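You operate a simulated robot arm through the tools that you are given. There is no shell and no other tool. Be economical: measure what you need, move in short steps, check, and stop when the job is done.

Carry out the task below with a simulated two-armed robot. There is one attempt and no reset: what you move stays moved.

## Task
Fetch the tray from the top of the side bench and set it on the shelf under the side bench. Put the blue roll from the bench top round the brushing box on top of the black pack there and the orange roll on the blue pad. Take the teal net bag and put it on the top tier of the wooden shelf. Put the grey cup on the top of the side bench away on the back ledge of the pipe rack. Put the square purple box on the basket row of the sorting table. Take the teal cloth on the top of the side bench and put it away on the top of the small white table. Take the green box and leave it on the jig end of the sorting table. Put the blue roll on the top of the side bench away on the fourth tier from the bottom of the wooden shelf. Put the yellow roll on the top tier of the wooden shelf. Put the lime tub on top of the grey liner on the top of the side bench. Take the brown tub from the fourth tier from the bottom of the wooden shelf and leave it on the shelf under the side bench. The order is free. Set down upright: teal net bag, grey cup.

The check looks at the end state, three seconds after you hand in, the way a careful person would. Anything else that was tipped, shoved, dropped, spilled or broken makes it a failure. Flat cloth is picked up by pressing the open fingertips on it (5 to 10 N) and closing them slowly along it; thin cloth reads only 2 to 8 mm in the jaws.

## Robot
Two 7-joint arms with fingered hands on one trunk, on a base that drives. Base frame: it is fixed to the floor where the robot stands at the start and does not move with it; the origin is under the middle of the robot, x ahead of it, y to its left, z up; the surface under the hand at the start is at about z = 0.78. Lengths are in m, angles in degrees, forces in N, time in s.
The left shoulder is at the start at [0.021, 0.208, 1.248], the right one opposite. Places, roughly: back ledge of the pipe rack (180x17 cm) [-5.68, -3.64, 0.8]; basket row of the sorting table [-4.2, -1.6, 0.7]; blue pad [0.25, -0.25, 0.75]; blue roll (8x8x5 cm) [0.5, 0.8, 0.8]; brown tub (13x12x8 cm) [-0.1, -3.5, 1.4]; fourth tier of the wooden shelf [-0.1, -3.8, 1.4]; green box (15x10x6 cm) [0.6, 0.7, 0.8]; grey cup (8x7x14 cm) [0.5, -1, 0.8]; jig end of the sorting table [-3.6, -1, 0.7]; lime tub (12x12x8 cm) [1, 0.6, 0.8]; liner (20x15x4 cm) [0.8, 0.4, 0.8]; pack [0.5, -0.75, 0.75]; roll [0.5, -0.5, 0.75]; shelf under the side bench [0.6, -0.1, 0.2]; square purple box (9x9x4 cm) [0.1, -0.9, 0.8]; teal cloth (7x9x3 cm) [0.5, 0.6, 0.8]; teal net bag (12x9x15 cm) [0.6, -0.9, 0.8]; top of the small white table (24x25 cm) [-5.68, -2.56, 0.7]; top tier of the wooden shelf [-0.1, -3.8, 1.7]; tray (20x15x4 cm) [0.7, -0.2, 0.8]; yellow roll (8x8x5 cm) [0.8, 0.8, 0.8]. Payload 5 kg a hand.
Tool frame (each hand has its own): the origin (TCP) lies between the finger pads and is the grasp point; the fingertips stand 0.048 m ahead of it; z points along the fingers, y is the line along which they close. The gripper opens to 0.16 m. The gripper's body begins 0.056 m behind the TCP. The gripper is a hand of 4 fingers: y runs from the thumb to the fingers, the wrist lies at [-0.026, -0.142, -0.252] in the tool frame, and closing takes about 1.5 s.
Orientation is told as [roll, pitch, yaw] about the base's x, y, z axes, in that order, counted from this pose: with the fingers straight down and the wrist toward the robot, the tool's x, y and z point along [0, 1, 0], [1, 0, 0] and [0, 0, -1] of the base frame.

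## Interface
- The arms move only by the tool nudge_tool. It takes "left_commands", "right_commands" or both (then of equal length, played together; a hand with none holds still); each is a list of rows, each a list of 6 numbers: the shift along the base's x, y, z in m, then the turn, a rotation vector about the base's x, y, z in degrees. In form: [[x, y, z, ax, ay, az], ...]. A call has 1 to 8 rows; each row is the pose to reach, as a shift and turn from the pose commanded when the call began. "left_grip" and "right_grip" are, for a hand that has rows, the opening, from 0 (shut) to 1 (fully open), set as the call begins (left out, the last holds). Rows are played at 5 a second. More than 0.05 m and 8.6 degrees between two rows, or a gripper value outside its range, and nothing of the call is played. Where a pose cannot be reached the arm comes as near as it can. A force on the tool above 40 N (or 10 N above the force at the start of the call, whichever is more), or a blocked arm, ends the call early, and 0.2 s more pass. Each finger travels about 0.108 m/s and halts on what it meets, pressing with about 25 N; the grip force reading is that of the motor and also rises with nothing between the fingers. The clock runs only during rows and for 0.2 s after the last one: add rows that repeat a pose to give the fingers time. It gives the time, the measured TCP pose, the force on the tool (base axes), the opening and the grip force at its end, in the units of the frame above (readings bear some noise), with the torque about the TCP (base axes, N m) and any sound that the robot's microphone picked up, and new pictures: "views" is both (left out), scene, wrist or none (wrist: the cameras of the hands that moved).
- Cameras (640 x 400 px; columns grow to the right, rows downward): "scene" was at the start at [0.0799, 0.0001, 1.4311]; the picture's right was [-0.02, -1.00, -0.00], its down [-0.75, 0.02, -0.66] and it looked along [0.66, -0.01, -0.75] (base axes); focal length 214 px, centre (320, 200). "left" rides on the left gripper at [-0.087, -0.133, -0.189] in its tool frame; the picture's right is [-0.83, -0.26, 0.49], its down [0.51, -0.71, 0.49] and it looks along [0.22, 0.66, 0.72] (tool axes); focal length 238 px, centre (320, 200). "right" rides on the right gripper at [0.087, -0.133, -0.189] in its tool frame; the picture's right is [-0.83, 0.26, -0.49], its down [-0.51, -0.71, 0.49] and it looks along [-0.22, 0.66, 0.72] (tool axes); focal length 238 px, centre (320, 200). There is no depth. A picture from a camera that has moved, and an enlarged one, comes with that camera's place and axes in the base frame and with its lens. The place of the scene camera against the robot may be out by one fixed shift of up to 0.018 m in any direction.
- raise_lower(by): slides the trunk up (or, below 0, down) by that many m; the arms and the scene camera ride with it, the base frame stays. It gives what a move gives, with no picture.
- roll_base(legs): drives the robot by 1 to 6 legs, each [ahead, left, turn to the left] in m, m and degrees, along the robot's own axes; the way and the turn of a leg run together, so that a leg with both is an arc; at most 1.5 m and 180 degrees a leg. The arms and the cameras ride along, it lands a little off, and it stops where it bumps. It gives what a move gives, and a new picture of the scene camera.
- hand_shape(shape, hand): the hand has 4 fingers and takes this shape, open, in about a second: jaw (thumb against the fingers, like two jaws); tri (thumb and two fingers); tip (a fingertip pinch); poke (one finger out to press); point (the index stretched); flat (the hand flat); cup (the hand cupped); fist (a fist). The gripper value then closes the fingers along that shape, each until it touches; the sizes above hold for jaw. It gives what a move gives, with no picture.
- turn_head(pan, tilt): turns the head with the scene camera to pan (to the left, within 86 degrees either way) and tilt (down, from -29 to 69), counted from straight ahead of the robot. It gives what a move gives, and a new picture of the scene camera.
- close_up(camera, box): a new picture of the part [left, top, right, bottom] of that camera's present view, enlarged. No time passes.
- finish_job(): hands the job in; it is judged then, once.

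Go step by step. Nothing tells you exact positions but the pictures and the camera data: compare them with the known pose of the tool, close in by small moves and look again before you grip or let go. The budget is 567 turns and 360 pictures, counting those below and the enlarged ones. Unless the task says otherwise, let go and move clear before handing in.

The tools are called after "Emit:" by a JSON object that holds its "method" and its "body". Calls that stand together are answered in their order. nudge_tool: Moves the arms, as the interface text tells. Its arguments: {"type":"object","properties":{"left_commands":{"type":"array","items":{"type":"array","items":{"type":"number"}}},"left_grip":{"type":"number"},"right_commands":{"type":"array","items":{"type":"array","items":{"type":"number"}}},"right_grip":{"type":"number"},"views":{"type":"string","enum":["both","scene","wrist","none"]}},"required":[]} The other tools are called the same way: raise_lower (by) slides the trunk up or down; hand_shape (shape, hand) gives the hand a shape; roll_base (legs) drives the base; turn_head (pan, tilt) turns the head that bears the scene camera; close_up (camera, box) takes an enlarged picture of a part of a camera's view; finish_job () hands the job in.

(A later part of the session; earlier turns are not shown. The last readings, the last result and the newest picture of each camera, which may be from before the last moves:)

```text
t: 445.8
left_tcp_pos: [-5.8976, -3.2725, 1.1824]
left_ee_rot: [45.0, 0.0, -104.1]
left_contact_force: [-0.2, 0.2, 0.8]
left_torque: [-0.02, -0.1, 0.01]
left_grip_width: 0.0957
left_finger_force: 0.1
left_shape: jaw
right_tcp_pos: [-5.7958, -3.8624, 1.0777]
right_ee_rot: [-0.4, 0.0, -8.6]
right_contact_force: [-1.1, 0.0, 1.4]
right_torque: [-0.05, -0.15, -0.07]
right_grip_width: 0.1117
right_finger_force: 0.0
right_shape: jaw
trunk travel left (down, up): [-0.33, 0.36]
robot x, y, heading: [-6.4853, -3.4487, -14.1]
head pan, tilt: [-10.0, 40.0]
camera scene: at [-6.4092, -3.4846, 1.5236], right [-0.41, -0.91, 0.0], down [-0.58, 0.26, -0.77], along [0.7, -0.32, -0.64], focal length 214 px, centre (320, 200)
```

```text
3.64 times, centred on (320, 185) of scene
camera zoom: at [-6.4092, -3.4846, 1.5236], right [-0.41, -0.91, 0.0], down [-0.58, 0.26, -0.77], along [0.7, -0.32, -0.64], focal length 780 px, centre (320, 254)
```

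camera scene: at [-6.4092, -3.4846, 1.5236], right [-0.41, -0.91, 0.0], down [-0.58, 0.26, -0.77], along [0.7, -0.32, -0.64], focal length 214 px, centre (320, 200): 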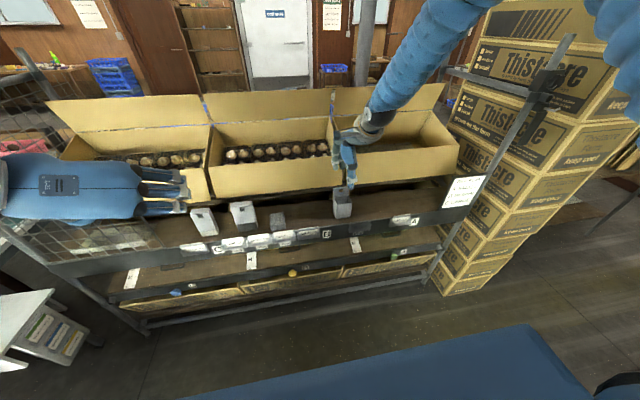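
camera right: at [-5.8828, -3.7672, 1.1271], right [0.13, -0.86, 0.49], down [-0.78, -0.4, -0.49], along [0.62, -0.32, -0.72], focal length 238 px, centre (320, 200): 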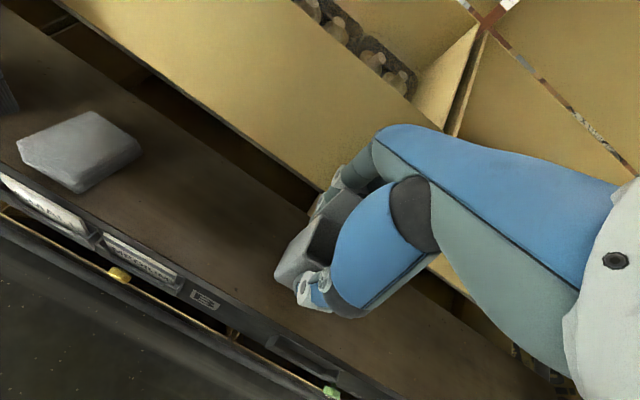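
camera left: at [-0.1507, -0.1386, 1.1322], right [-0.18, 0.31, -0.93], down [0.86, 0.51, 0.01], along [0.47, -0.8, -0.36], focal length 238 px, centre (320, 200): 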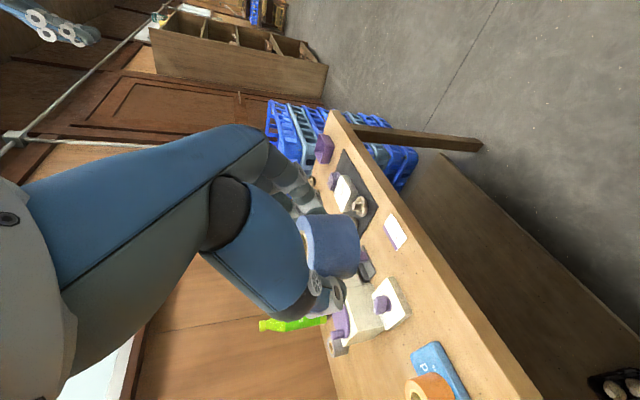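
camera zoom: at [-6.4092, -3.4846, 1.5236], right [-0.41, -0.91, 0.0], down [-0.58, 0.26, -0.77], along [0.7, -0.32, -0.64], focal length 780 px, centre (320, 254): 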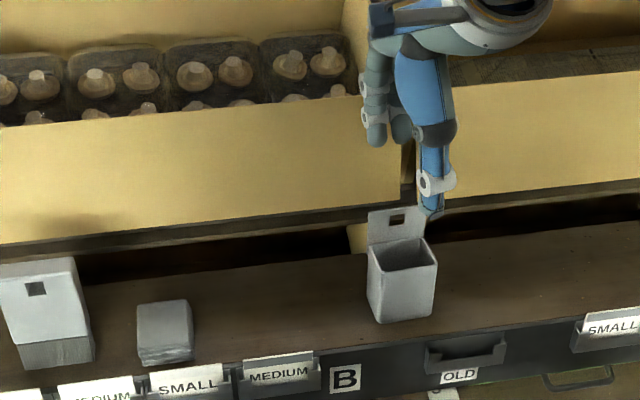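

The cup stands upright on the back ledge. Now I'll return: back off, raise the trunk, and retrace the aisle.

Emit:
{"method": "roll_base", "body": {"legs": [[-0.6, 0, 0]]}}

Emit:
{"method": "raise_lower", "body": {"by": 0.36}}

Emit:
{"method": "turn_head", "body": {"pan": 35, "tilt": 45}}

Emit:
{"method": "close_up", "body": {"camera": "scene", "box": [260, 90, 500, 240]}}

```text
t: 449.2
left_tcp_pos: [-6.473, -3.124, 1.1823]
left_ee_rot: [44.8, 0.0, -103.6]
left_contact_force: [-0.7, -0.4, 0.2]
left_torque: [0.02, -0.03, 0.0]
left_grip_width: 0.0957
left_finger_force: 0.1
left_shape: jaw
right_tcp_pos: [-6.3672, -3.7125, 1.0758]
right_ee_rot: [-0.4, 0.1, -8.0]
right_contact_force: [0.2, -0.3, 1.4]
right_torque: [-0.05, -0.01, 0.0]
right_grip_width: 0.112
right_finger_force: 0.1
right_shape: jaw
trunk travel left (down, up): [-0.33, 0.36]
robot x, y, heading: [-7.0625, -3.3064, -13.7]
head pan, tilt: [-10.0, 40.0]
camera scene: at [-6.9837, -3.3405, 1.5233], right [-0.4, -0.92, 0.0], down [-0.59, 0.26, -0.77], along [0.7, -0.31, -0.64], focal length 214 px, centre (320, 200)
```

scene: 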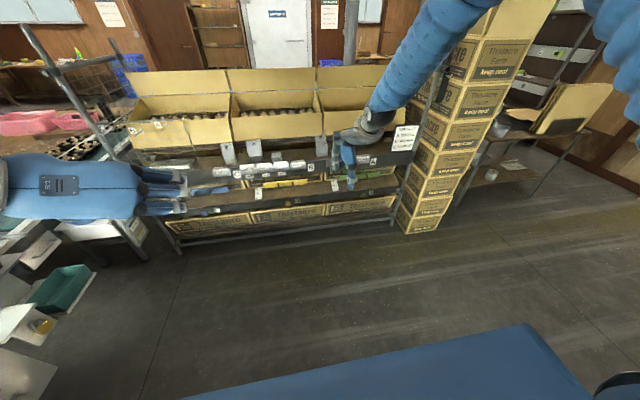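

```text
t: 452.7
left_tcp_pos: [-6.4729, -3.1241, 1.5408]
left_ee_rot: [44.7, 0.0, -103.5]
left_contact_force: [-0.5, 0.0, 0.4]
left_torque: [0.01, 0.01, 0.0]
left_grip_width: 0.096
left_finger_force: 0.1
left_shape: jaw
right_tcp_pos: [-6.366, -3.7125, 1.4362]
right_ee_rot: [-0.4, 0.2, -8.0]
right_contact_force: [-0.8, -0.7, -0.2]
right_torque: [0.01, -0.02, 0.02]
right_grip_width: 0.112
right_finger_force: 0.0
right_shape: jaw
trunk travel left (down, up): [-0.69, 0.0]
robot x, y, heading: [-7.0644, -3.308, -13.7]
head pan, tilt: [-10.0, 40.0]
```

```text
t: 453.8
left_tcp_pos: [-6.4733, -3.1239, 1.5422]
left_ee_rot: [44.7, 0.0, -103.6]
left_contact_force: [-0.3, 0.9, 0.0]
left_torque: [0.0, -0.01, 0.04]
left_grip_width: 0.0961
left_finger_force: 0.0
left_shape: jaw
right_tcp_pos: [-6.3665, -3.7116, 1.4359]
right_ee_rot: [-0.4, 0.0, -8.0]
right_contact_force: [-0.1, 0.7, 0.0]
right_torque: [0.01, -0.01, 0.06]
right_grip_width: 0.1117
right_finger_force: 0.1
right_shape: jaw
trunk travel left (down, up): [-0.69, 0.0]
robot x, y, heading: [-7.0584, -3.3024, -13.9]
head pan, tilt: [35.0, 45.0]
camera scene: at [-6.9849, -3.277, 1.876], right [0.36, -0.93, 0.0], down [-0.66, -0.26, -0.71], along [0.66, 0.26, -0.71], focal length 214 px, centre (320, 200)
```

scene: 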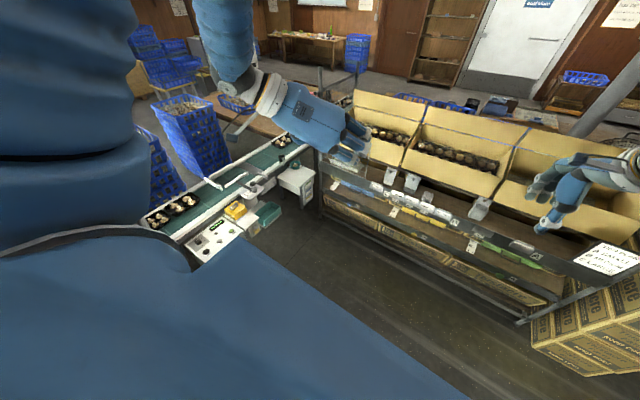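

```text
2.67 times, centred on (380, 165) of scene
camera zoom: at [-6.9849, -3.277, 1.876], right [0.36, -0.93, 0.0], down [-0.66, -0.26, -0.71], along [0.66, 0.26, -0.71], focal length 572 px, centre (160, 293)
```

zoom: 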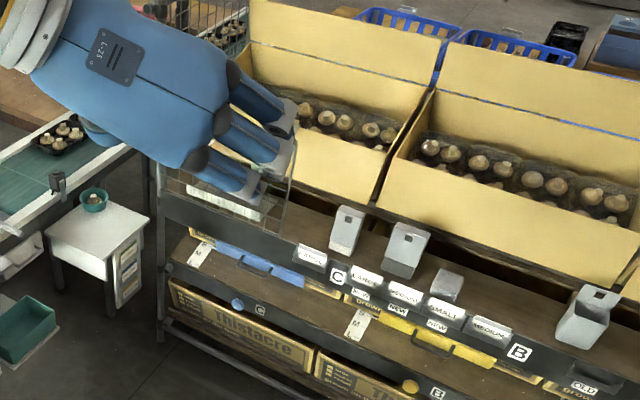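

Emit:
{"method": "roll_base", "body": {"legs": [[0, 0, 102], [-1.1, 0, 0], [-1.1, 0, 0]]}}

```text
t: 468.1
left_tcp_pos: [-7.4747, -4.852, 1.5414]
left_ee_rot: [44.7, 0.0, -5.0]
left_contact_force: [-1.0, 0.3, -0.4]
left_torque: [-0.01, -0.03, -0.01]
left_grip_width: 0.0959
left_finger_force: 0.1
left_shape: jaw
right_tcp_pos: [-6.9084, -4.66, 1.4347]
right_ee_rot: [-0.4, 0.3, 90.5]
right_contact_force: [-0.3, 0.0, 0.3]
right_torque: [0.0, -0.06, 0.01]
right_grip_width: 0.1119
right_finger_force: 0.0
right_shape: jaw
trunk travel left (down, up): [-0.69, 0.0]
robot x, y, heading: [-7.2048, -5.4111, 85.0]
head pan, tilt: [35.0, 45.0]
stopped in leg 3: the robot was blocked; the commanded pose is now the measured one
camera scene: at [-7.2552, -5.3253, 1.8758], right [0.87, 0.5, 0.0], down [0.35, -0.61, -0.71], along [-0.35, 0.61, -0.71], focal length 214 px, centre (320, 200)
```

scene: 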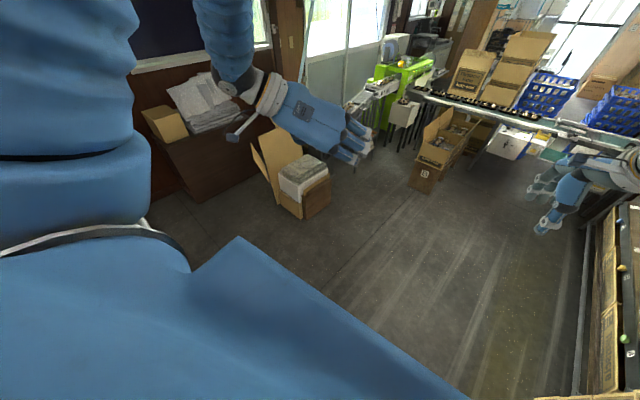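

I touched something behind, probably the trolley. I'll move forward and right, then look at it.

Emit:
{"method": "roll_base", "body": {"legs": [[0.12, 0, 0], [0, -0.48, 3]]}}

Emit:
{"method": "turn_head", "body": {"pan": 84, "tilt": 40}}

```text
t: 471.8
left_tcp_pos: [-7.0264, -4.7826, 1.5408]
left_ee_rot: [44.9, 0.1, -2.2]
left_contact_force: [-0.9, 0.5, 0.3]
left_torque: [0.02, -0.07, -0.03]
left_grip_width: 0.0958
left_finger_force: 0.1
left_shape: jaw
right_tcp_pos: [-6.4692, -4.5626, 1.435]
right_ee_rot: [-0.4, 0.1, 93.4]
right_contact_force: [-1.0, -0.2, 0.0]
right_torque: [0.01, -0.06, -0.03]
right_grip_width: 0.1119
right_finger_force: 0.0
right_shape: jaw
trunk travel left (down, up): [-0.69, 0.0]
robot x, y, heading: [-6.7308, -5.327, 87.6]
head pan, tilt: [35.0, 45.0]
camera scene: at [-6.7842, -5.2435, 1.876], right [0.84, 0.54, 0.0], down [0.38, -0.6, -0.71], along [-0.38, 0.6, -0.71], focal length 214 px, centre (320, 200)
```

scene: 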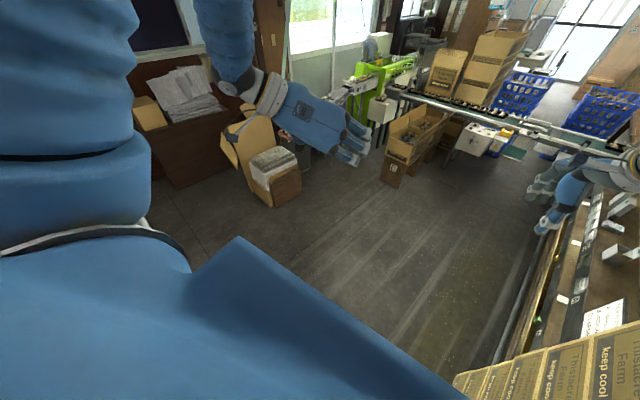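

```text
t: 472.9
left_tcp_pos: [-7.0255, -4.782, 1.5405]
left_ee_rot: [44.9, 0.0, -2.2]
left_contact_force: [0.2, 0.0, -0.7]
left_torque: [0.02, -0.01, -0.02]
left_grip_width: 0.0957
left_finger_force: 0.0
left_shape: jaw
right_tcp_pos: [-6.4691, -4.5615, 1.4351]
right_ee_rot: [-0.4, 0.1, 93.3]
right_contact_force: [-0.8, 0.0, 0.5]
right_torque: [0.02, -0.02, -0.02]
right_grip_width: 0.1117
right_finger_force: 0.1
right_shape: jaw
trunk travel left (down, up): [-0.69, 0.0]
robot x, y, heading: [-6.7327, -5.3257, 87.6]
head pan, tilt: [84.0, 40.0]
camera scene: at [-6.8234, -5.2994, 1.8833], right [0.15, 0.99, 0.0], down [0.64, -0.09, -0.77], along [-0.76, 0.11, -0.64], focal length 214 px, centre (320, 200)
```

scene: 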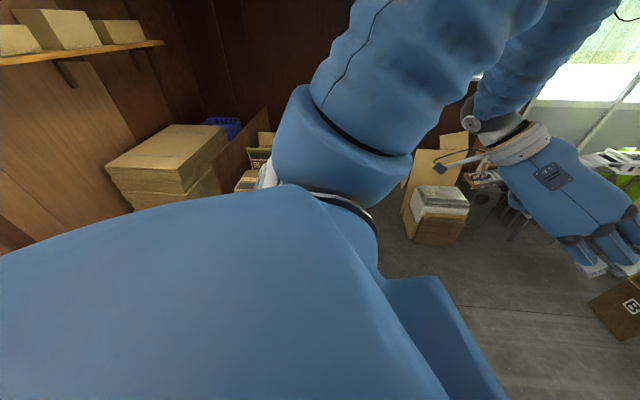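

Emit:
{"method": "roll_base", "body": {"legs": [[-1.42, 0, 0], [0, -0.95, 0]]}}

Emit:
{"method": "turn_head", "body": {"pan": 30, "tilt": 30}}

```text
t: 484.4
left_tcp_pos: [-6.1638, -6.2253, 1.5424]
left_ee_rot: [44.8, 0.0, -1.2]
left_contact_force: [0.4, 0.2, 0.4]
left_torque: [-0.01, -0.01, -0.03]
left_grip_width: 0.0961
left_finger_force: 0.0
left_shape: jaw
right_tcp_pos: [-5.612, -5.9951, 1.4345]
right_ee_rot: [-0.4, 0.2, 94.4]
right_contact_force: [-0.1, 0.4, 0.4]
right_torque: [0.01, -0.03, -0.04]
right_grip_width: 0.1116
right_finger_force: 0.0
right_shape: jaw
trunk travel left (down, up): [-0.69, 0.0]
robot x, y, heading: [-5.8655, -6.7589, 88.6]
head pan, tilt: [84.0, 40.0]
camera scene: at [-5.9542, -6.739, 1.8833], right [0.13, 0.99, 0.0], down [0.64, -0.08, -0.77], along [-0.76, 0.1, -0.64], focal length 214 px, centre (320, 200)
```

scene: 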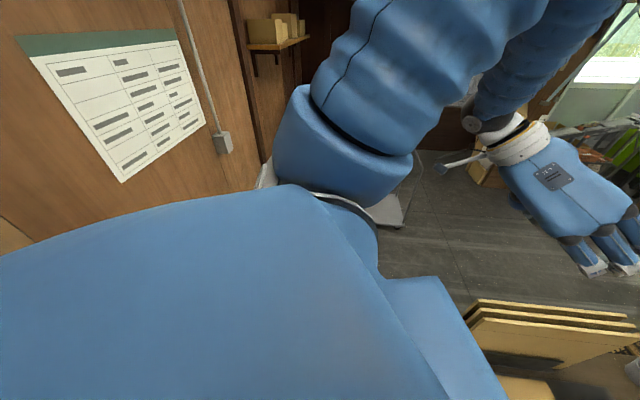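

```text
t: 485.6
left_tcp_pos: [-6.1653, -6.2247, 1.5417]
left_ee_rot: [44.8, 0.1, -1.2]
left_contact_force: [-0.4, 0.6, 0.3]
left_torque: [0.02, 0.04, 0.03]
left_grip_width: 0.0958
left_finger_force: 0.1
left_shape: jaw
right_tcp_pos: [-5.6131, -5.9945, 1.4352]
right_ee_rot: [-0.5, 0.0, 94.4]
right_contact_force: [0.1, -0.2, -0.5]
right_torque: [0.02, 0.04, 0.01]
right_grip_width: 0.1119
right_finger_force: 0.1
right_shape: jaw
trunk travel left (down, up): [-0.69, 0.0]
robot x, y, heading: [-5.8639, -6.7638, 88.7]
head pan, tilt: [30.0, 30.0]
camera scene: at [-5.9125, -6.6705, 1.8986], right [0.88, 0.48, 0.0], down [0.24, -0.44, -0.87], along [-0.42, 0.76, -0.5], focal length 214 px, centre (320, 200)
```

scene: 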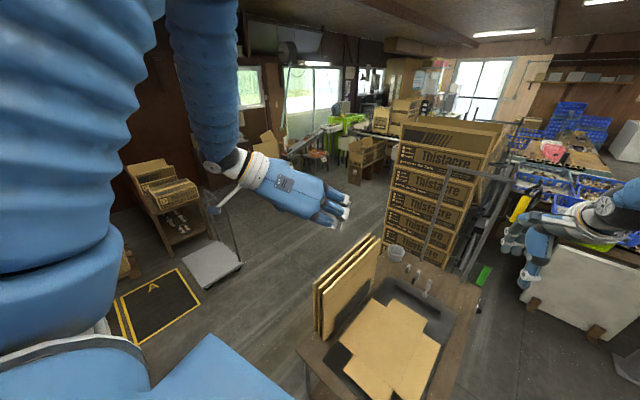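

The trolley is where it was. I'll continue retracing sideways and then drive up the open floor towards the bench.

Emit:
{"method": "roll_base", "body": {"legs": [[0, -1.3, 0], [0, -1.3, 0], [-0.05, -1.2, 0]]}}

```text
t: 503.7
left_tcp_pos: [-2.4097, -6.4367, 1.5422]
left_ee_rot: [44.9, -0.1, -3.5]
left_contact_force: [-0.1, -0.2, -0.5]
left_torque: [0.03, -0.02, 0.0]
left_grip_width: 0.0958
left_finger_force: 0.0
left_shape: jaw
right_tcp_pos: [-1.8472, -6.2301, 1.4353]
right_ee_rot: [-0.3, 0.1, 92.1]
right_contact_force: [0.0, -0.7, -0.1]
right_torque: [0.01, -0.04, -0.02]
right_grip_width: 0.1118
right_finger_force: 0.0
right_shape: jaw
trunk travel left (down, up): [-0.69, 0.0]
robot x, y, heading: [-2.1267, -6.9876, 86.3]
head pan, tilt: [30.0, 30.0]
camera scene: at [-2.1755, -6.893, 1.8986], right [0.9, 0.44, 0.0], down [0.22, -0.45, -0.87], along [-0.38, 0.78, -0.5], focal length 214 px, centre (320, 200)
```

scene: 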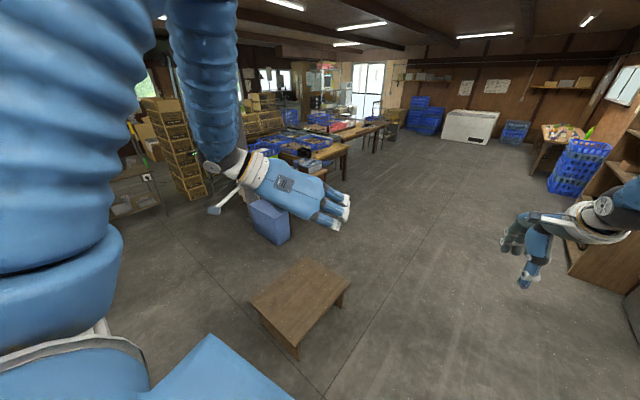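

Emit:
{"method": "roll_base", "body": {"legs": [[0, -0.25, 0], [1.4, 0, 0], [1.4, 0, 0], [1.4, 0, 0], [1.4, 0, 0], [0, 0, -100]]}}

Emit:
{"method": "raise_lower", "body": {"by": -0.39}}

Emit:
{"method": "turn_head", "body": {"pan": 0, "tilt": 30}}

```text
t: 536.3
left_tcp_pos: [-0.9137, -1.1718, 1.542]
left_ee_rot: [45.0, 0.0, -101.3]
left_contact_force: [-0.1, -0.3, -0.1]
left_torque: [0.02, 0.02, 0.03]
left_grip_width: 0.0958
left_finger_force: 0.1
left_shape: jaw
right_tcp_pos: [-0.7843, -1.756, 1.4351]
right_ee_rot: [-0.4, 0.1, -5.8]
right_contact_force: [0.5, -0.6, -0.2]
right_torque: [-0.01, -0.02, 0.02]
right_grip_width: 0.112
right_finger_force: 0.0
right_shape: jaw
trunk travel left (down, up): [-0.69, 0.0]
robot x, y, heading: [-1.4952, -1.3802, -11.3]
head pan, tilt: [30.0, 30.0]
camera scene: at [-1.408, -1.3493, 1.8986], right [0.32, -0.95, 0.0], down [-0.47, -0.16, -0.87], along [0.82, 0.27, -0.5], focal length 214 px, centre (320, 200)
```

scene: 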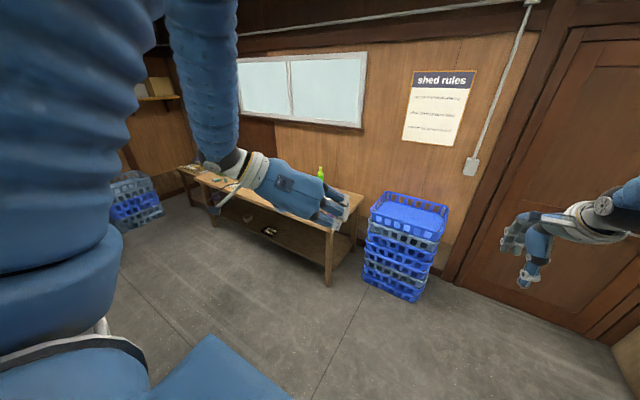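

```text
t: 540.0
left_tcp_pos: [-0.9123, -1.1724, 1.1526]
left_ee_rot: [45.0, 0.0, -101.3]
left_contact_force: [0.3, 0.1, 0.6]
left_torque: [-0.02, -0.02, 0.01]
left_grip_width: 0.096
left_finger_force: 0.1
left_shape: jaw
right_tcp_pos: [-0.7843, -1.7571, 1.045]
right_ee_rot: [-0.4, 0.1, -5.9]
right_contact_force: [0.1, -0.2, -0.5]
right_torque: [-0.01, 0.02, 0.0]
right_grip_width: 0.1117
right_finger_force: 0.1
right_shape: jaw
trunk travel left (down, up): [-0.3, 0.39]
robot x, y, heading: [-1.491, -1.3798, -11.7]
head pan, tilt: [30.0, 30.0]
```

```text
t: 541.0
left_tcp_pos: [-0.9122, -1.1716, 1.1519]
left_ee_rot: [44.9, 0.1, -101.3]
left_contact_force: [-0.4, -0.3, 0.1]
left_torque: [0.01, -0.02, 0.0]
left_grip_width: 0.0957
left_finger_force: 0.0
left_shape: jaw
right_tcp_pos: [-0.7845, -1.7566, 1.0447]
right_ee_rot: [-0.4, 0.1, -5.8]
right_contact_force: [-0.3, 0.3, 0.5]
right_torque: [0.0, 0.01, -0.01]
right_grip_width: 0.1119
right_finger_force: 0.0
right_shape: jaw
trunk travel left (down, up): [-0.3, 0.39]
robot x, y, heading: [-1.493, -1.3784, -11.5]
head pan, tilt: [0.0, 30.0]
camera scene: at [-1.4053, -1.3962, 1.5086], right [-0.2, -0.98, 0.0], down [-0.49, 0.1, -0.87], along [0.85, -0.17, -0.5], focal length 214 px, centre (320, 200)
```

scene: 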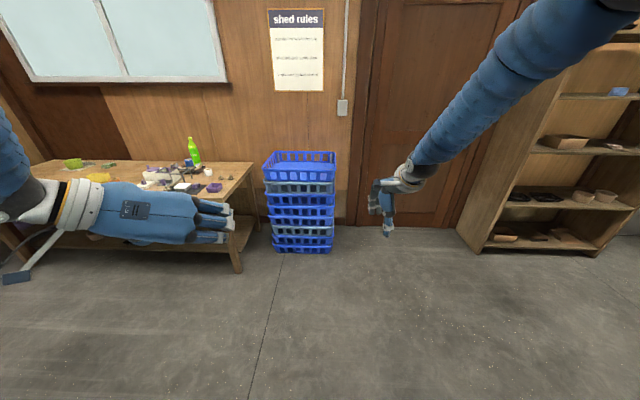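

I have roughly 35–40 pictures left by my count, so I'll be sparing with views. First the purple box near [0.108, -0.94]: drive there, then one wrist look.

Emit:
{"method": "roll_base", "body": {"legs": [[0, 1.04, -2.5], [0.66, 0, 0]]}}

```text
t: 549.6
left_tcp_pos: [-0.0174, -0.3619, 1.1526]
left_ee_rot: [44.8, -0.1, -104.1]
left_contact_force: [0.9, 0.2, -0.2]
left_torque: [-0.04, 0.03, -0.05]
left_grip_width: 0.0959
left_finger_force: 0.0
left_shape: jaw
right_tcp_pos: [0.0832, -0.9521, 1.0449]
right_ee_rot: [-0.4, 0.0, -8.5]
right_contact_force: [0.4, -0.3, -0.3]
right_torque: [0.02, 0.07, 0.02]
right_grip_width: 0.1116
right_finger_force: 0.1
right_shape: jaw
trunk travel left (down, up): [-0.3, 0.39]
robot x, y, heading: [-0.6078, -0.5393, -14.3]
head pan, tilt: [0.0, 30.0]
camera scene: at [-0.52, -0.5626, 1.5086], right [-0.25, -0.97, 0.0], down [-0.49, 0.12, -0.87], along [0.84, -0.21, -0.5], focal length 214 px, centre (320, 200)
```

scene: 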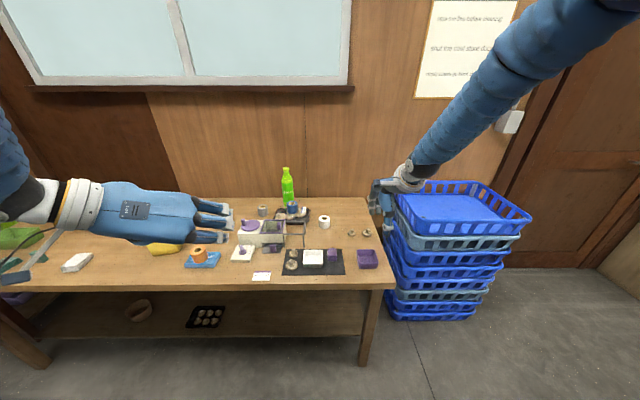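

Emit:
{"method": "nudge_tool", "body": {"right_commands": [[0.01, 0.003, -0.04, 0, 0, -5], [0.023, 0.007, -0.085, 0, 0, -5], [0.023, 0.007, -0.125, 0, 0, -5]], "right_grip": 1, "views": "wrist"}}

```text
t: 550.4
left_tcp_pos: [-0.0172, -0.362, 1.151]
left_ee_rot: [44.8, 0.0, -104.1]
left_contact_force: [1.0, 0.2, -0.8]
left_torque: [0.0, -0.03, 0.01]
left_grip_width: 0.0959
left_finger_force: 0.1
left_shape: jaw
right_tcp_pos: [0.1091, -0.9455, 0.9207]
right_ee_rot: [-0.4, -0.1, -13.5]
right_contact_force: [1.1, -0.1, 2.3]
right_torque: [0.0, 0.21, 0.04]
right_grip_width: 0.1597
right_finger_force: 0.0
right_shape: jaw
trunk travel left (down, up): [-0.3, 0.39]
robot x, y, heading: [-0.6094, -0.5377, -14.3]
head pan, tilt: [0.0, 30.0]
camera right: at [0.0014, -0.8303, 1.1084], right [0.06, -0.87, 0.49], down [-0.81, -0.33, -0.49], along [0.59, -0.37, -0.72], focal length 238 px, centre (320, 200)
```

right: 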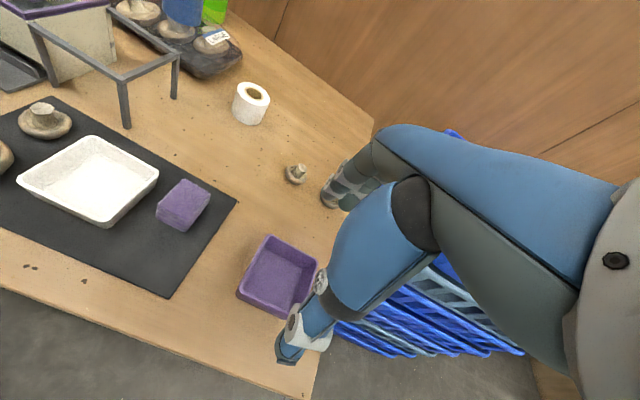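

Emit:
{"method": "nudge_tool", "body": {"right_commands": [[-0.011, 0.014, -0.02, 0, 0, 6], [-0.011, 0.014, -0.055, 0, 0, 6], [-0.011, 0.014, -0.086, 0, 0, 6]], "views": "none"}}

Emit:
{"method": "nudge_tool", "body": {"right_commands": [[0, 0, 0, 0, 0, 0], [0, 0, 0, 0, 0, 0], [0, 0, 0, 0, 0, 0], [0, 0, 0, 0, 0, 0], [0, 0, 0, 0, 0, 0]], "right_grip": 0.35, "views": "none"}}

```text
t: 551.2
left_tcp_pos: [-0.0174, -0.3635, 1.1512]
left_ee_rot: [44.9, 0.0, -104.1]
left_contact_force: [-0.5, -0.9, -0.2]
left_torque: [0.05, 0.0, 0.02]
left_grip_width: 0.0959
left_finger_force: 0.0
left_shape: jaw
right_tcp_pos: [0.0986, -0.9319, 0.8335]
right_ee_rot: [-0.2, 0.2, -7.5]
right_contact_force: [1.1, -1.0, 2.0]
right_torque: [0.09, 0.13, 0.03]
right_grip_width: 0.1598
right_finger_force: 0.1
right_shape: jaw
trunk travel left (down, up): [-0.3, 0.39]
robot x, y, heading: [-0.61, -0.5397, -14.1]
head pan, tilt: [0.0, 30.0]
```

```text
t: 552.4
left_tcp_pos: [-0.0181, -0.3616, 1.151]
left_ee_rot: [44.9, 0.0, -104.1]
left_contact_force: [-0.6, 0.0, -0.2]
left_torque: [0.05, 0.03, 0.03]
left_grip_width: 0.096
left_finger_force: 0.0
left_shape: jaw
right_tcp_pos: [0.0977, -0.9305, 0.8334]
right_ee_rot: [-0.4, 0.1, -7.5]
right_contact_force: [0.0, 0.1, -0.4]
right_torque: [0.0, -0.03, 0.0]
right_grip_width: 0.076
right_finger_force: 24.9
right_shape: jaw
trunk travel left (down, up): [-0.3, 0.39]
robot x, y, heading: [-0.607, -0.5371, -14.4]
head pan, tilt: [0.0, 30.0]
```

The purple box is gripped at 7.6 cm. I'll lift it and meanwhile turn the left hand back to point straight down.

Emit:
{"method": "nudge_tool", "body": {"right_commands": [[0, 0, 0.03, 0, 0, 0], [0, 0, 0.07, 0, 0, 0], [0, 0, 0.11, 0, 0, 0], [0, 0, 0.15, 0, 0, 0], [0, 0, 0.19, 0, 0, 0], [0, 0, 0.22, 0, 0, 0]], "left_commands": [[0, 0, 0, 1.85, 7.3, 0], [0, 0, 0, 3.7, 14.6, 0], [0, 0, 0, 5.5, 21.8, 0], [0, 0, 0, 7.3, 29.1, 0], [0, 0, 0, 9.2, 36.4, 0], [0, 0, 0, 11, 43.6, 0]], "left_grip": 1, "views": "none"}}

Emit:
{"method": "nudge_tool", "body": {"left_commands": [[0, 0, 0, 0, 0, 8.4], [0, 0, 0, 0, 0, 16.8], [0, 0, 0, 0, 0, 25.2], [0, 0, 0, 0, 0, 33.6], [0, 0, 0, 0, 0, 42], [0, 0, 0, 0, 0, 50.4], [0, 0, 0, 0, 0, 58.8], [0, 0, 0, 0, 0, 67.2]], "views": "none"}}

Emit:
{"method": "nudge_tool", "body": {"left_commands": [[0, 0, 0, 0, 0, 8], [0, 0, 0, 0, 0, 16], [0, 0, 0, 0, 0, 23]], "views": "none"}}

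```text
t: 553.8
left_tcp_pos: [-0.017, -0.361, 1.1505]
left_ee_rot: [-0.3, 0.1, -104.1]
left_contact_force: [0.6, 1.1, -0.4]
left_torque: [-0.02, -0.01, -0.01]
left_grip_width: 0.1592
left_finger_force: 0.1
left_shape: jaw
right_tcp_pos: [0.0963, -0.9308, 1.053]
right_ee_rot: [-0.3, 0.2, -7.5]
right_contact_force: [-0.9, 0.6, -1.0]
right_torque: [-0.02, -0.07, -0.06]
right_grip_width: 0.0762
right_finger_force: 25.5
right_shape: jaw
trunk travel left (down, up): [-0.3, 0.39]
robot x, y, heading: [-0.6113, -0.5385, -14.3]
head pan, tilt: [0.0, 30.0]
```

```text
t: 555.6
left_tcp_pos: [-0.0194, -0.3628, 1.1529]
left_ee_rot: [0.1, 0.1, -36.8]
left_contact_force: [-0.1, -0.9, -0.1]
left_torque: [0.0, -0.05, 0.01]
left_grip_width: 0.16
left_finger_force: 0.1
left_shape: jaw
right_tcp_pos: [0.0961, -0.9314, 1.0546]
right_ee_rot: [-0.3, 0.0, -7.5]
right_contact_force: [0.1, -0.5, 1.3]
right_torque: [0.0, -0.05, -0.06]
right_grip_width: 0.0763
right_finger_force: 25.1
right_shape: jaw
trunk travel left (down, up): [-0.3, 0.39]
robot x, y, heading: [-0.6081, -0.5409, -14.6]
head pan, tilt: [0.0, 30.0]
```

```text
t: 556.4
left_tcp_pos: [-0.019, -0.3621, 1.1522]
left_ee_rot: [0.0, 0.1, -13.8]
left_contact_force: [0.8, -0.8, 0.1]
left_torque: [0.03, -0.04, 0.0]
left_grip_width: 0.1596
left_finger_force: 0.1
left_shape: jaw
right_tcp_pos: [0.0961, -0.9321, 1.0545]
right_ee_rot: [-0.3, 0.0, -7.5]
right_contact_force: [0.0, -0.1, 0.0]
right_torque: [-0.02, -0.04, 0.0]
right_grip_width: 0.0761
right_finger_force: 25.0
right_shape: jaw
trunk travel left (down, up): [-0.3, 0.39]
robot x, y, heading: [-0.6091, -0.537, -14.2]
head pan, tilt: [0.0, 30.0]
```

Emit:
{"method": "roll_base", "body": {"legs": [[-0.3, 0, 0], [0, 1.16, 0], [0.48, 0, 0]]}}

```text
t: 566.3
left_tcp_pos: [0.4357, 0.7248, 1.1511]
left_ee_rot: [-0.2, 0.1, -12.8]
left_contact_force: [0.8, -0.1, -0.6]
left_torque: [0.03, 0.05, -0.02]
left_grip_width: 0.1601
left_finger_force: 0.0
left_shape: jaw
right_tcp_pos: [0.56, 0.157, 1.0541]
right_ee_rot: [-0.4, 0.1, -6.5]
right_contact_force: [-0.4, -0.6, -1.9]
right_torque: [0.01, 0.04, 0.0]
right_grip_width: 0.076
right_finger_force: 25.1
right_shape: jaw
trunk travel left (down, up): [-0.3, 0.39]
robot x, y, heading: [-0.15, 0.5399, -13.4]
head pan, tilt: [0.0, 30.0]
camera scene: at [-0.0625, 0.5144, 1.5086], right [-0.23, -0.97, 0.0], down [-0.49, 0.11, -0.87], along [0.84, -0.2, -0.5], focal length 214 px, centre (320, 200)
```

scene: 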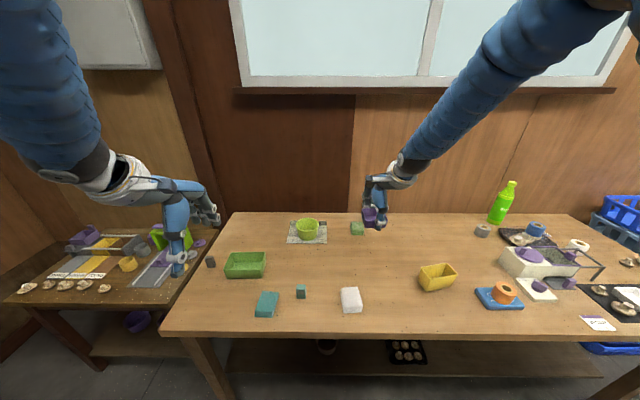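

The green box is at [0.645, 0.665]. I'll bring the left hand over it, with one wrist look.

Emit:
{"method": "nudge_tool", "body": {"left_commands": [[0.03, -0.009, -0.028, 0, 0, 0], [0.06, -0.017, -0.057, 0, 0, 0], [0.09, -0.026, -0.085, 0, 0, 0], [0.12, -0.034, -0.114, 0, 0, 0], [0.149, -0.043, -0.142, 0, 0, 0], [0.179, -0.051, -0.17, 0, 0, 0], [0.209, -0.06, -0.2, 0, 0, 0]], "views": "wrist"}}

```text
t: 567.9
left_tcp_pos: [0.6477, 0.6624, 0.9505]
left_ee_rot: [-0.1, 0.3, -12.9]
left_contact_force: [0.4, 0.2, -1.1]
left_torque: [0.02, 0.1, 0.05]
left_grip_width: 0.1597
left_finger_force: 0.1
left_shape: jaw
right_tcp_pos: [0.5618, 0.1572, 1.0516]
right_ee_rot: [-0.3, 0.3, -6.4]
right_contact_force: [0.4, 0.0, -1.7]
right_torque: [-0.01, 0.1, 0.01]
right_grip_width: 0.0761
right_finger_force: 24.8
right_shape: jaw
trunk travel left (down, up): [-0.3, 0.39]
robot x, y, heading: [-0.1533, 0.5354, -13.2]
head pan, tilt: [0.0, 30.0]
camera left: at [0.4997, 0.607, 1.1406], right [-0.44, -0.76, -0.48], down [-0.58, 0.65, -0.49], along [0.69, 0.07, -0.73], focal length 238 px, centre (320, 200)
```

left: 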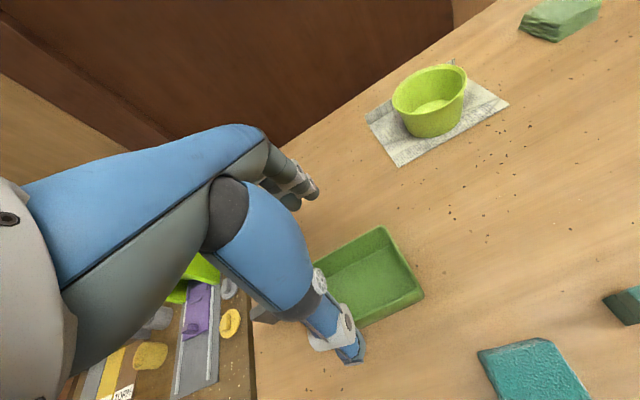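

Emit:
{"method": "nudge_tool", "body": {"left_commands": [[-0.013, 0.005, -0.035, 0, 0, 0], [-0.013, 0.005, -0.075, 0, 0, 0], [-0.013, 0.005, -0.114, 0, 0, 0]], "views": "none"}}

Emit:
{"method": "nudge_tool", "body": {"left_commands": [[0, 0, 0, 0, 0, 0], [0, 0, 0, 0, 0, 0], [0, 0, 0, 0, 0, 0], [0, 0, 0, 0, 0, 0], [0, 0, 0, 0, 0, 0]], "left_grip": 0.4, "views": "none"}}

```text
t: 568.7
left_tcp_pos: [0.6336, 0.6668, 0.8417]
left_ee_rot: [-0.1, 0.0, -12.8]
left_contact_force: [1.7, -0.1, 1.4]
left_torque: [0.04, 0.22, -0.06]
left_grip_width: 0.1599
left_finger_force: 0.0
left_shape: jaw
right_tcp_pos: [0.5614, 0.157, 1.0533]
right_ee_rot: [-0.4, 0.2, -6.4]
right_contact_force: [1.5, 0.2, 0.0]
right_torque: [-0.03, 0.06, 0.05]
right_grip_width: 0.0759
right_finger_force: 25.1
right_shape: jaw
trunk travel left (down, up): [-0.3, 0.39]
robot x, y, heading: [-0.1532, 0.5373, -13.0]
head pan, tilt: [0.0, 30.0]
```

```text
t: 569.9
left_tcp_pos: [0.6311, 0.6664, 0.8413]
left_ee_rot: [0.0, 0.1, -12.8]
left_contact_force: [-0.3, 0.0, 0.8]
left_torque: [-0.01, 0.01, 0.02]
left_grip_width: 0.0906
left_finger_force: 25.4
left_shape: jaw
right_tcp_pos: [0.5603, 0.1574, 1.0542]
right_ee_rot: [-0.4, 0.2, -6.4]
right_contact_force: [0.3, 0.3, -0.1]
right_torque: [0.01, 0.0, 0.0]
right_grip_width: 0.0761
right_finger_force: 25.7
right_shape: jaw
trunk travel left (down, up): [-0.3, 0.39]
robot x, y, heading: [-0.1505, 0.5372, -13.2]
head pan, tilt: [0.0, 30.0]
```

The green box is gripped at 9 cm. I'll lift it, then drive with both boxes to the sorting table in one go.

Emit:
{"method": "nudge_tool", "body": {"left_commands": [[0, 0, 0.03, 0, 0, 0], [0, 0, 0.07, 0, 0, 0], [0, 0, 0.115, 0, 0, 0], [0, 0, 0.16, 0, 0, 0], [0, 0, 0.205, 0, 0, 0], [0, 0, 0.24, 0, 0, 0]], "views": "none"}}

Emit:
{"method": "roll_base", "body": {"legs": [[-0.8, 0, 0], [0, 0, 179], [0, 1.45, 0], [0, 1.45, 0], [1.1, 0.3, 0]]}}

```text
t: 571.3
left_tcp_pos: [0.6285, 0.6663, 1.0805]
left_ee_rot: [-0.1, 0.2, -12.9]
left_contact_force: [-1.1, 0.8, -3.2]
left_torque: [-0.03, -0.12, 0.06]
left_grip_width: 0.0905
left_finger_force: 25.1
left_shape: jaw
right_tcp_pos: [0.5586, 0.1575, 1.0539]
right_ee_rot: [-0.4, 0.1, -6.4]
right_contact_force: [-0.2, -0.3, -0.9]
right_torque: [-0.03, -0.01, -0.02]
right_grip_width: 0.0762
right_finger_force: 25.1
right_shape: jaw
trunk travel left (down, up): [-0.3, 0.39]
robot x, y, heading: [-0.1552, 0.5336, -13.3]
head pan, tilt: [0.0, 30.0]
```

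```text
t: 601.9
left_tcp_pos: [-3.6332, -2.1655, 1.0805]
left_ee_rot: [-0.1, 0.1, 165.7]
left_contact_force: [-0.5, -0.5, -1.4]
left_torque: [0.0, -0.04, 0.0]
left_grip_width: 0.0895
left_finger_force: 25.2
left_shape: jaw
right_tcp_pos: [-3.5511, -1.6601, 1.0531]
right_ee_rot: [-0.4, 0.2, 172.1]
right_contact_force: [1.0, -0.9, -0.9]
right_torque: [-0.01, 0.01, 0.02]
right_grip_width: 0.0753
right_finger_force: 24.9
right_shape: jaw
trunk travel left (down, up): [-0.3, 0.39]
robot x, y, heading: [-2.8516, -2.0594, 165.3]
head pan, tilt: [0.0, 30.0]
camera scene: at [-2.9557, -2.0288, 1.5086], right [0.25, 0.97, 0.0], down [0.48, -0.13, -0.87], along [-0.84, 0.22, -0.5], focal length 214 px, centre (320, 200)
```

scene: 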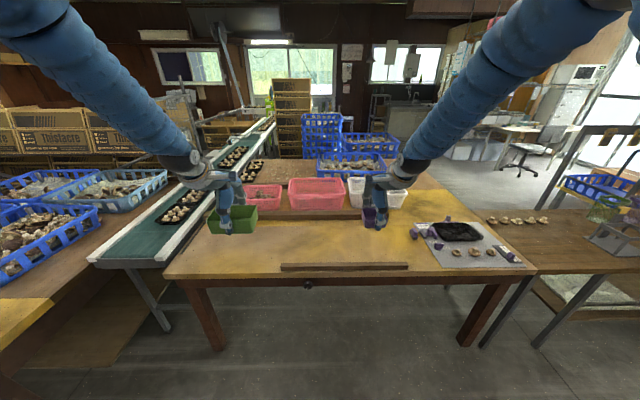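

Emit:
{"method": "close_up", "body": {"camera": "scene", "box": [200, 150, 540, 290]}}

```text
1.88 times, centred on (370, 220) of scene
camera zoom: at [-2.9557, -2.0288, 1.5086], right [0.25, 0.97, 0.0], down [0.48, -0.13, -0.87], along [-0.84, 0.22, -0.5], focal length 404 px, centre (226, 162)
```

zoom: 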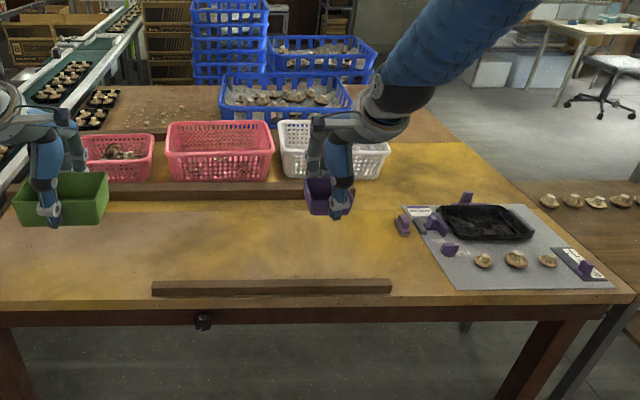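

Emit:
{"method": "close_up", "body": {"camera": "scene", "box": [380, 190, 540, 290]}}

```text
4.00 times, centred on (460, 240) of scene
camera zoom: at [-2.9557, -2.0288, 1.5086], right [0.25, 0.97, 0.0], down [0.48, -0.13, -0.87], along [-0.84, 0.22, -0.5], focal length 858 px, centre (-240, 40)
```

zoom: 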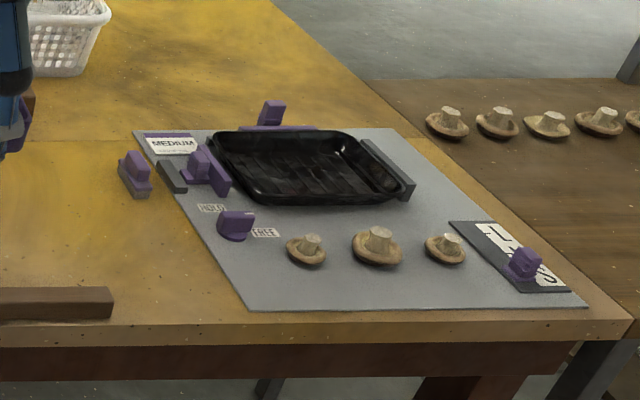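

The jig mat has no free spot, so the green box goes on the board right beside the mat's left edge at the jig end. I'll shift right to line up the left hand.

Emit:
{"method": "roll_base", "body": {"legs": [[0, -0.8, 0.5], [0.18, 0, 0]]}}

```text
t: 607.3
left_tcp_pos: [-3.6121, -1.3713, 1.0794]
left_ee_rot: [0.0, 0.2, 167.8]
left_contact_force: [-1.2, 0.7, -1.9]
left_torque: [-0.03, -0.08, -0.03]
left_grip_width: 0.0896
left_finger_force: 24.6
left_shape: jaw
right_tcp_pos: [-3.5473, -0.861, 1.0526]
right_ee_rot: [-0.3, 0.2, 174.1]
right_contact_force: [0.0, 0.3, -1.2]
right_torque: [-0.06, -0.09, 0.02]
right_grip_width: 0.0751
right_finger_force: 24.9
right_shape: jaw
trunk travel left (down, up): [-0.3, 0.39]
robot x, y, heading: [-2.8319, -1.231, 167.2]
head pan, tilt: [0.0, 30.0]
camera scene: at [-2.9398, -1.2099, 1.5085], right [0.22, 0.98, 0.0], down [0.49, -0.11, -0.87], along [-0.84, 0.19, -0.5], focal length 214 px, centre (320, 200)
```

scene: 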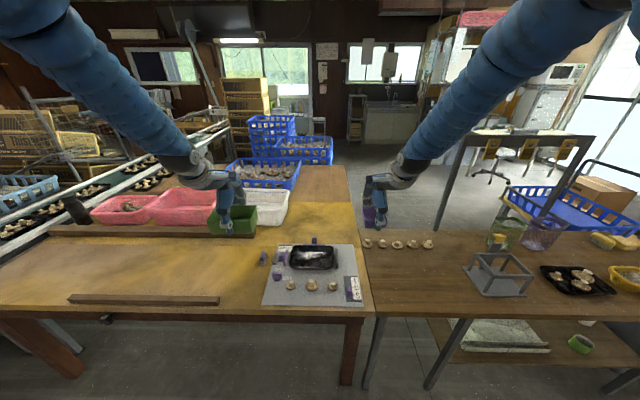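

Emit:
{"method": "nudge_tool", "body": {"left_commands": [[-0.012, 0.01, -0.04, 0, 0, -2], [-0.023, 0.019, -0.08, 0, 0, -2], [-0.023, 0.019, -0.125, 0, 0, -2], [-0.023, 0.019, -0.17, 0, 0, -2], [-0.023, 0.019, -0.205, 0, 0, -2]], "views": "wrist"}}

```text
t: 608.5
left_tcp_pos: [-3.6361, -1.3509, 0.8769]
left_ee_rot: [-0.1, 0.0, 165.7]
left_contact_force: [-2.2, 0.5, 0.7]
left_torque: [-0.02, -0.2, -0.01]
left_grip_width: 0.0894
left_finger_force: 24.6
left_shape: jaw
right_tcp_pos: [-3.5472, -0.862, 1.0529]
right_ee_rot: [-0.4, 0.2, 174.1]
right_contact_force: [-0.4, -0.4, -0.5]
right_torque: [0.04, 0.0, 0.0]
right_grip_width: 0.0752
right_finger_force: 24.8
right_shape: jaw
trunk travel left (down, up): [-0.3, 0.39]
robot x, y, heading: [-2.8312, -1.2362, 167.2]
head pan, tilt: [0.0, 30.0]
camera left: at [-3.4849, -1.2998, 1.0666], right [0.46, 0.74, -0.49], down [0.56, -0.67, -0.49], along [-0.69, -0.05, -0.72], focal length 238 px, centre (320, 200)
```

left: 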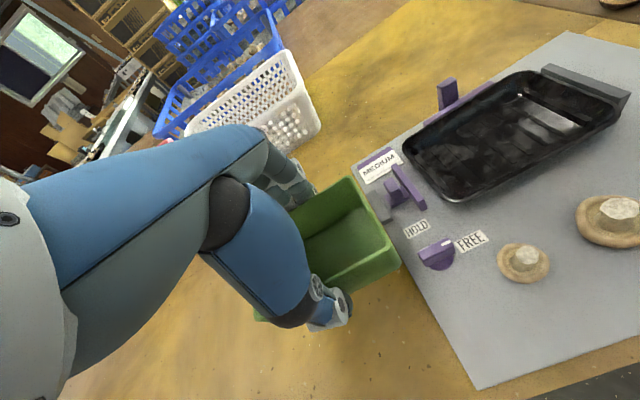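

Emit:
{"method": "nudge_tool", "body": {"left_commands": [[0.006, -0.004, -0.03, 0, 0, 0], [0.006, -0.004, -0.06, 0, 0, 0], [0.006, -0.004, -0.07, 0, 0, 0]], "views": "none"}}

Emit:
{"method": "nudge_tool", "body": {"left_commands": [[0, 0, -0.006, 0, 0, 0], [0, 0, -0.012, 0, 0, 0]], "views": "none"}}

```text
t: 609.3
left_tcp_pos: [-3.6296, -1.3578, 0.8099]
left_ee_rot: [0.0, -0.3, 165.7]
left_contact_force: [2.0, -1.9, 22.6]
left_torque: [-0.07, 0.42, 0.1]
left_grip_width: 0.0883
left_finger_force: 25.4
left_shape: jaw
right_tcp_pos: [-3.5445, -0.8619, 1.0554]
right_ee_rot: [-0.2, 0.2, 174.1]
right_contact_force: [0.4, 0.5, 0.3]
right_torque: [0.02, 0.0, 0.0]
right_grip_width: 0.0752
right_finger_force: 24.6
right_shape: jaw
trunk travel left (down, up): [-0.3, 0.39]
robot x, y, heading: [-2.8347, -1.2317, 167.2]
head pan, tilt: [0.0, 30.0]
```

```text
t: 609.9
left_tcp_pos: [-3.6248, -1.3569, 0.7902]
left_ee_rot: [-0.1, 0.6, 165.7]
left_contact_force: [1.7, -0.9, 5.9]
left_torque: [-0.25, 0.02, 0.03]
left_grip_width: 0.0887
left_finger_force: 24.9
left_shape: jaw
right_tcp_pos: [-3.5463, -0.8619, 1.0541]
right_ee_rot: [-0.4, 0.2, 174.1]
right_contact_force: [0.6, -0.9, -1.3]
right_torque: [-0.02, 0.02, 0.0]
right_grip_width: 0.0752
right_finger_force: 24.7
right_shape: jaw
trunk travel left (down, up): [-0.3, 0.39]
robot x, y, heading: [-2.8305, -1.2387, 167.5]
head pan, tilt: [0.0, 30.0]
```

Emit:
{"method": "nudge_tool", "body": {"left_commands": [[0, 0, 0.002, 0, 0, 0]], "views": "wrist"}}

```text
t: 610.3
left_tcp_pos: [-3.6276, -1.3567, 0.7935]
left_ee_rot: [-0.1, 0.3, 165.5]
left_contact_force: [0.5, -0.1, -1.2]
left_torque: [-0.02, 0.01, -0.01]
left_grip_width: 0.0888
left_finger_force: 25.3
left_shape: jaw
right_tcp_pos: [-3.5463, -0.8633, 1.0525]
right_ee_rot: [-0.4, 0.2, 174.1]
right_contact_force: [0.2, -0.1, -0.4]
right_torque: [0.0, 0.05, -0.02]
right_grip_width: 0.0754
right_finger_force: 24.9
right_shape: jaw
trunk travel left (down, up): [-0.3, 0.39]
robot x, y, heading: [-2.8315, -1.2374, 167.5]
head pan, tilt: [0.0, 30.0]
camera left: at [-3.4776, -1.3056, 0.9832], right [0.46, 0.74, -0.48], down [0.56, -0.67, -0.49], along [-0.69, -0.05, -0.73], focal length 238 px, centre (320, 200)
```

left: 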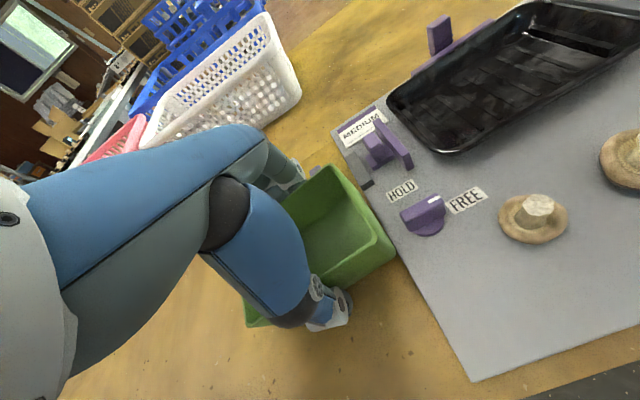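

The box sits flat beside the mat. I'll open just enough to clear it and rise.

Emit:
{"method": "nudge_tool", "body": {"left_commands": [[0, 0, 0, 0, 0, 0], [0, 0, 0, 0, 0, 0]], "left_grip": 0.7, "views": "none"}}

Emit:
{"method": "nudge_tool", "body": {"left_commands": [[0, 0, 0.02, 0, 0, 0], [0, 0, 0.05, 0, 0, 0], [0, 0, 0.09, 0, 0, 0], [0, 0, 0.135, 0, 0, 0], [0, 0, 0.18, 0, 0, 0], [0, 0, 0.225, 0, 0, 0], [0, 0, 0.27, 0, 0, 0]], "views": "wrist"}}

```text
t: 610.9
left_tcp_pos: [-3.6287, -1.3568, 0.7943]
left_ee_rot: [-0.1, 0.1, 165.6]
left_contact_force: [-0.1, 0.3, -0.7]
left_torque: [0.0, 0.0, -0.02]
left_grip_width: 0.1115
left_finger_force: 0.1
left_shape: jaw
right_tcp_pos: [-3.5468, -0.8625, 1.0532]
right_ee_rot: [-0.4, 0.1, 174.0]
right_contact_force: [0.3, -0.1, -0.5]
right_torque: [0.03, -0.05, -0.01]
right_grip_width: 0.0753
right_finger_force: 24.8
right_shape: jaw
trunk travel left (down, up): [-0.3, 0.39]
robot x, y, heading: [-2.8287, -1.2365, 167.1]
head pan, tilt: [0.0, 30.0]
```

```text
t: 612.5
left_tcp_pos: [-3.6253, -1.3565, 1.066]
left_ee_rot: [0.0, 0.2, 165.6]
left_contact_force: [1.3, -0.1, -1.6]
left_torque: [-0.03, 0.16, 0.06]
left_grip_width: 0.1118
left_finger_force: 0.1
left_shape: jaw
right_tcp_pos: [-3.5448, -0.862, 1.0543]
right_ee_rot: [-0.3, 0.0, 174.1]
right_contact_force: [1.0, 1.5, -0.4]
right_torque: [-0.08, 0.08, 0.01]
right_grip_width: 0.075
right_finger_force: 24.8
right_shape: jaw
trunk travel left (down, up): [-0.3, 0.39]
robot x, y, heading: [-2.8289, -1.2337, 167.5]
head pan, tilt: [0.0, 30.0]
camera left: at [-3.4759, -1.3055, 1.2561], right [0.46, 0.74, -0.49], down [0.56, -0.67, -0.49], along [-0.69, -0.05, -0.72], focal length 238 px, centre (320, 200)
```

left: 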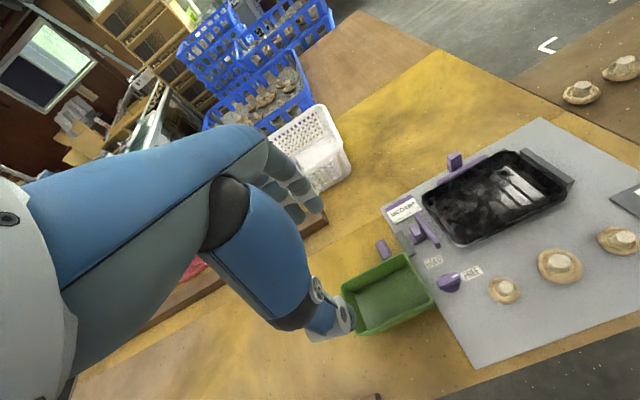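

The green box is set down cleanly. Next the purple box into the basket row, just right of the white basket.

Emit:
{"method": "roll_base", "body": {"legs": [[0, 0.35, -1], [0.33, 0, 0]]}}

```text
t: 616.5
left_tcp_pos: [-4.034, -1.6049, 1.0669]
left_ee_rot: [-0.2, 0.2, 165.3]
left_contact_force: [-0.6, -0.6, -0.7]
left_torque: [-0.06, -0.06, -0.01]
left_grip_width: 0.1118
left_finger_force: 0.1
left_shape: jaw
right_tcp_pos: [-3.9499, -1.1093, 1.0533]
right_ee_rot: [-0.3, 0.2, 173.6]
right_contact_force: [-0.3, -0.6, -1.3]
right_torque: [-0.03, -0.05, 0.02]
right_grip_width: 0.0752
right_finger_force: 25.1
right_shape: jaw
trunk travel left (down, up): [-0.3, 0.39]
robot x, y, heading: [-3.2371, -1.4855, 167.0]
head pan, tilt: [0.0, 30.0]
camera scene: at [-3.3442, -1.4625, 1.5085], right [0.23, 0.97, 0.0], down [0.49, -0.11, -0.87], along [-0.84, 0.2, -0.5], focal length 214 px, centre (320, 200)
```

scene: 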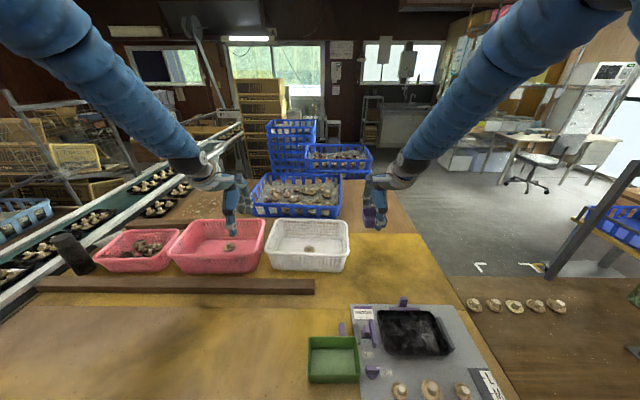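

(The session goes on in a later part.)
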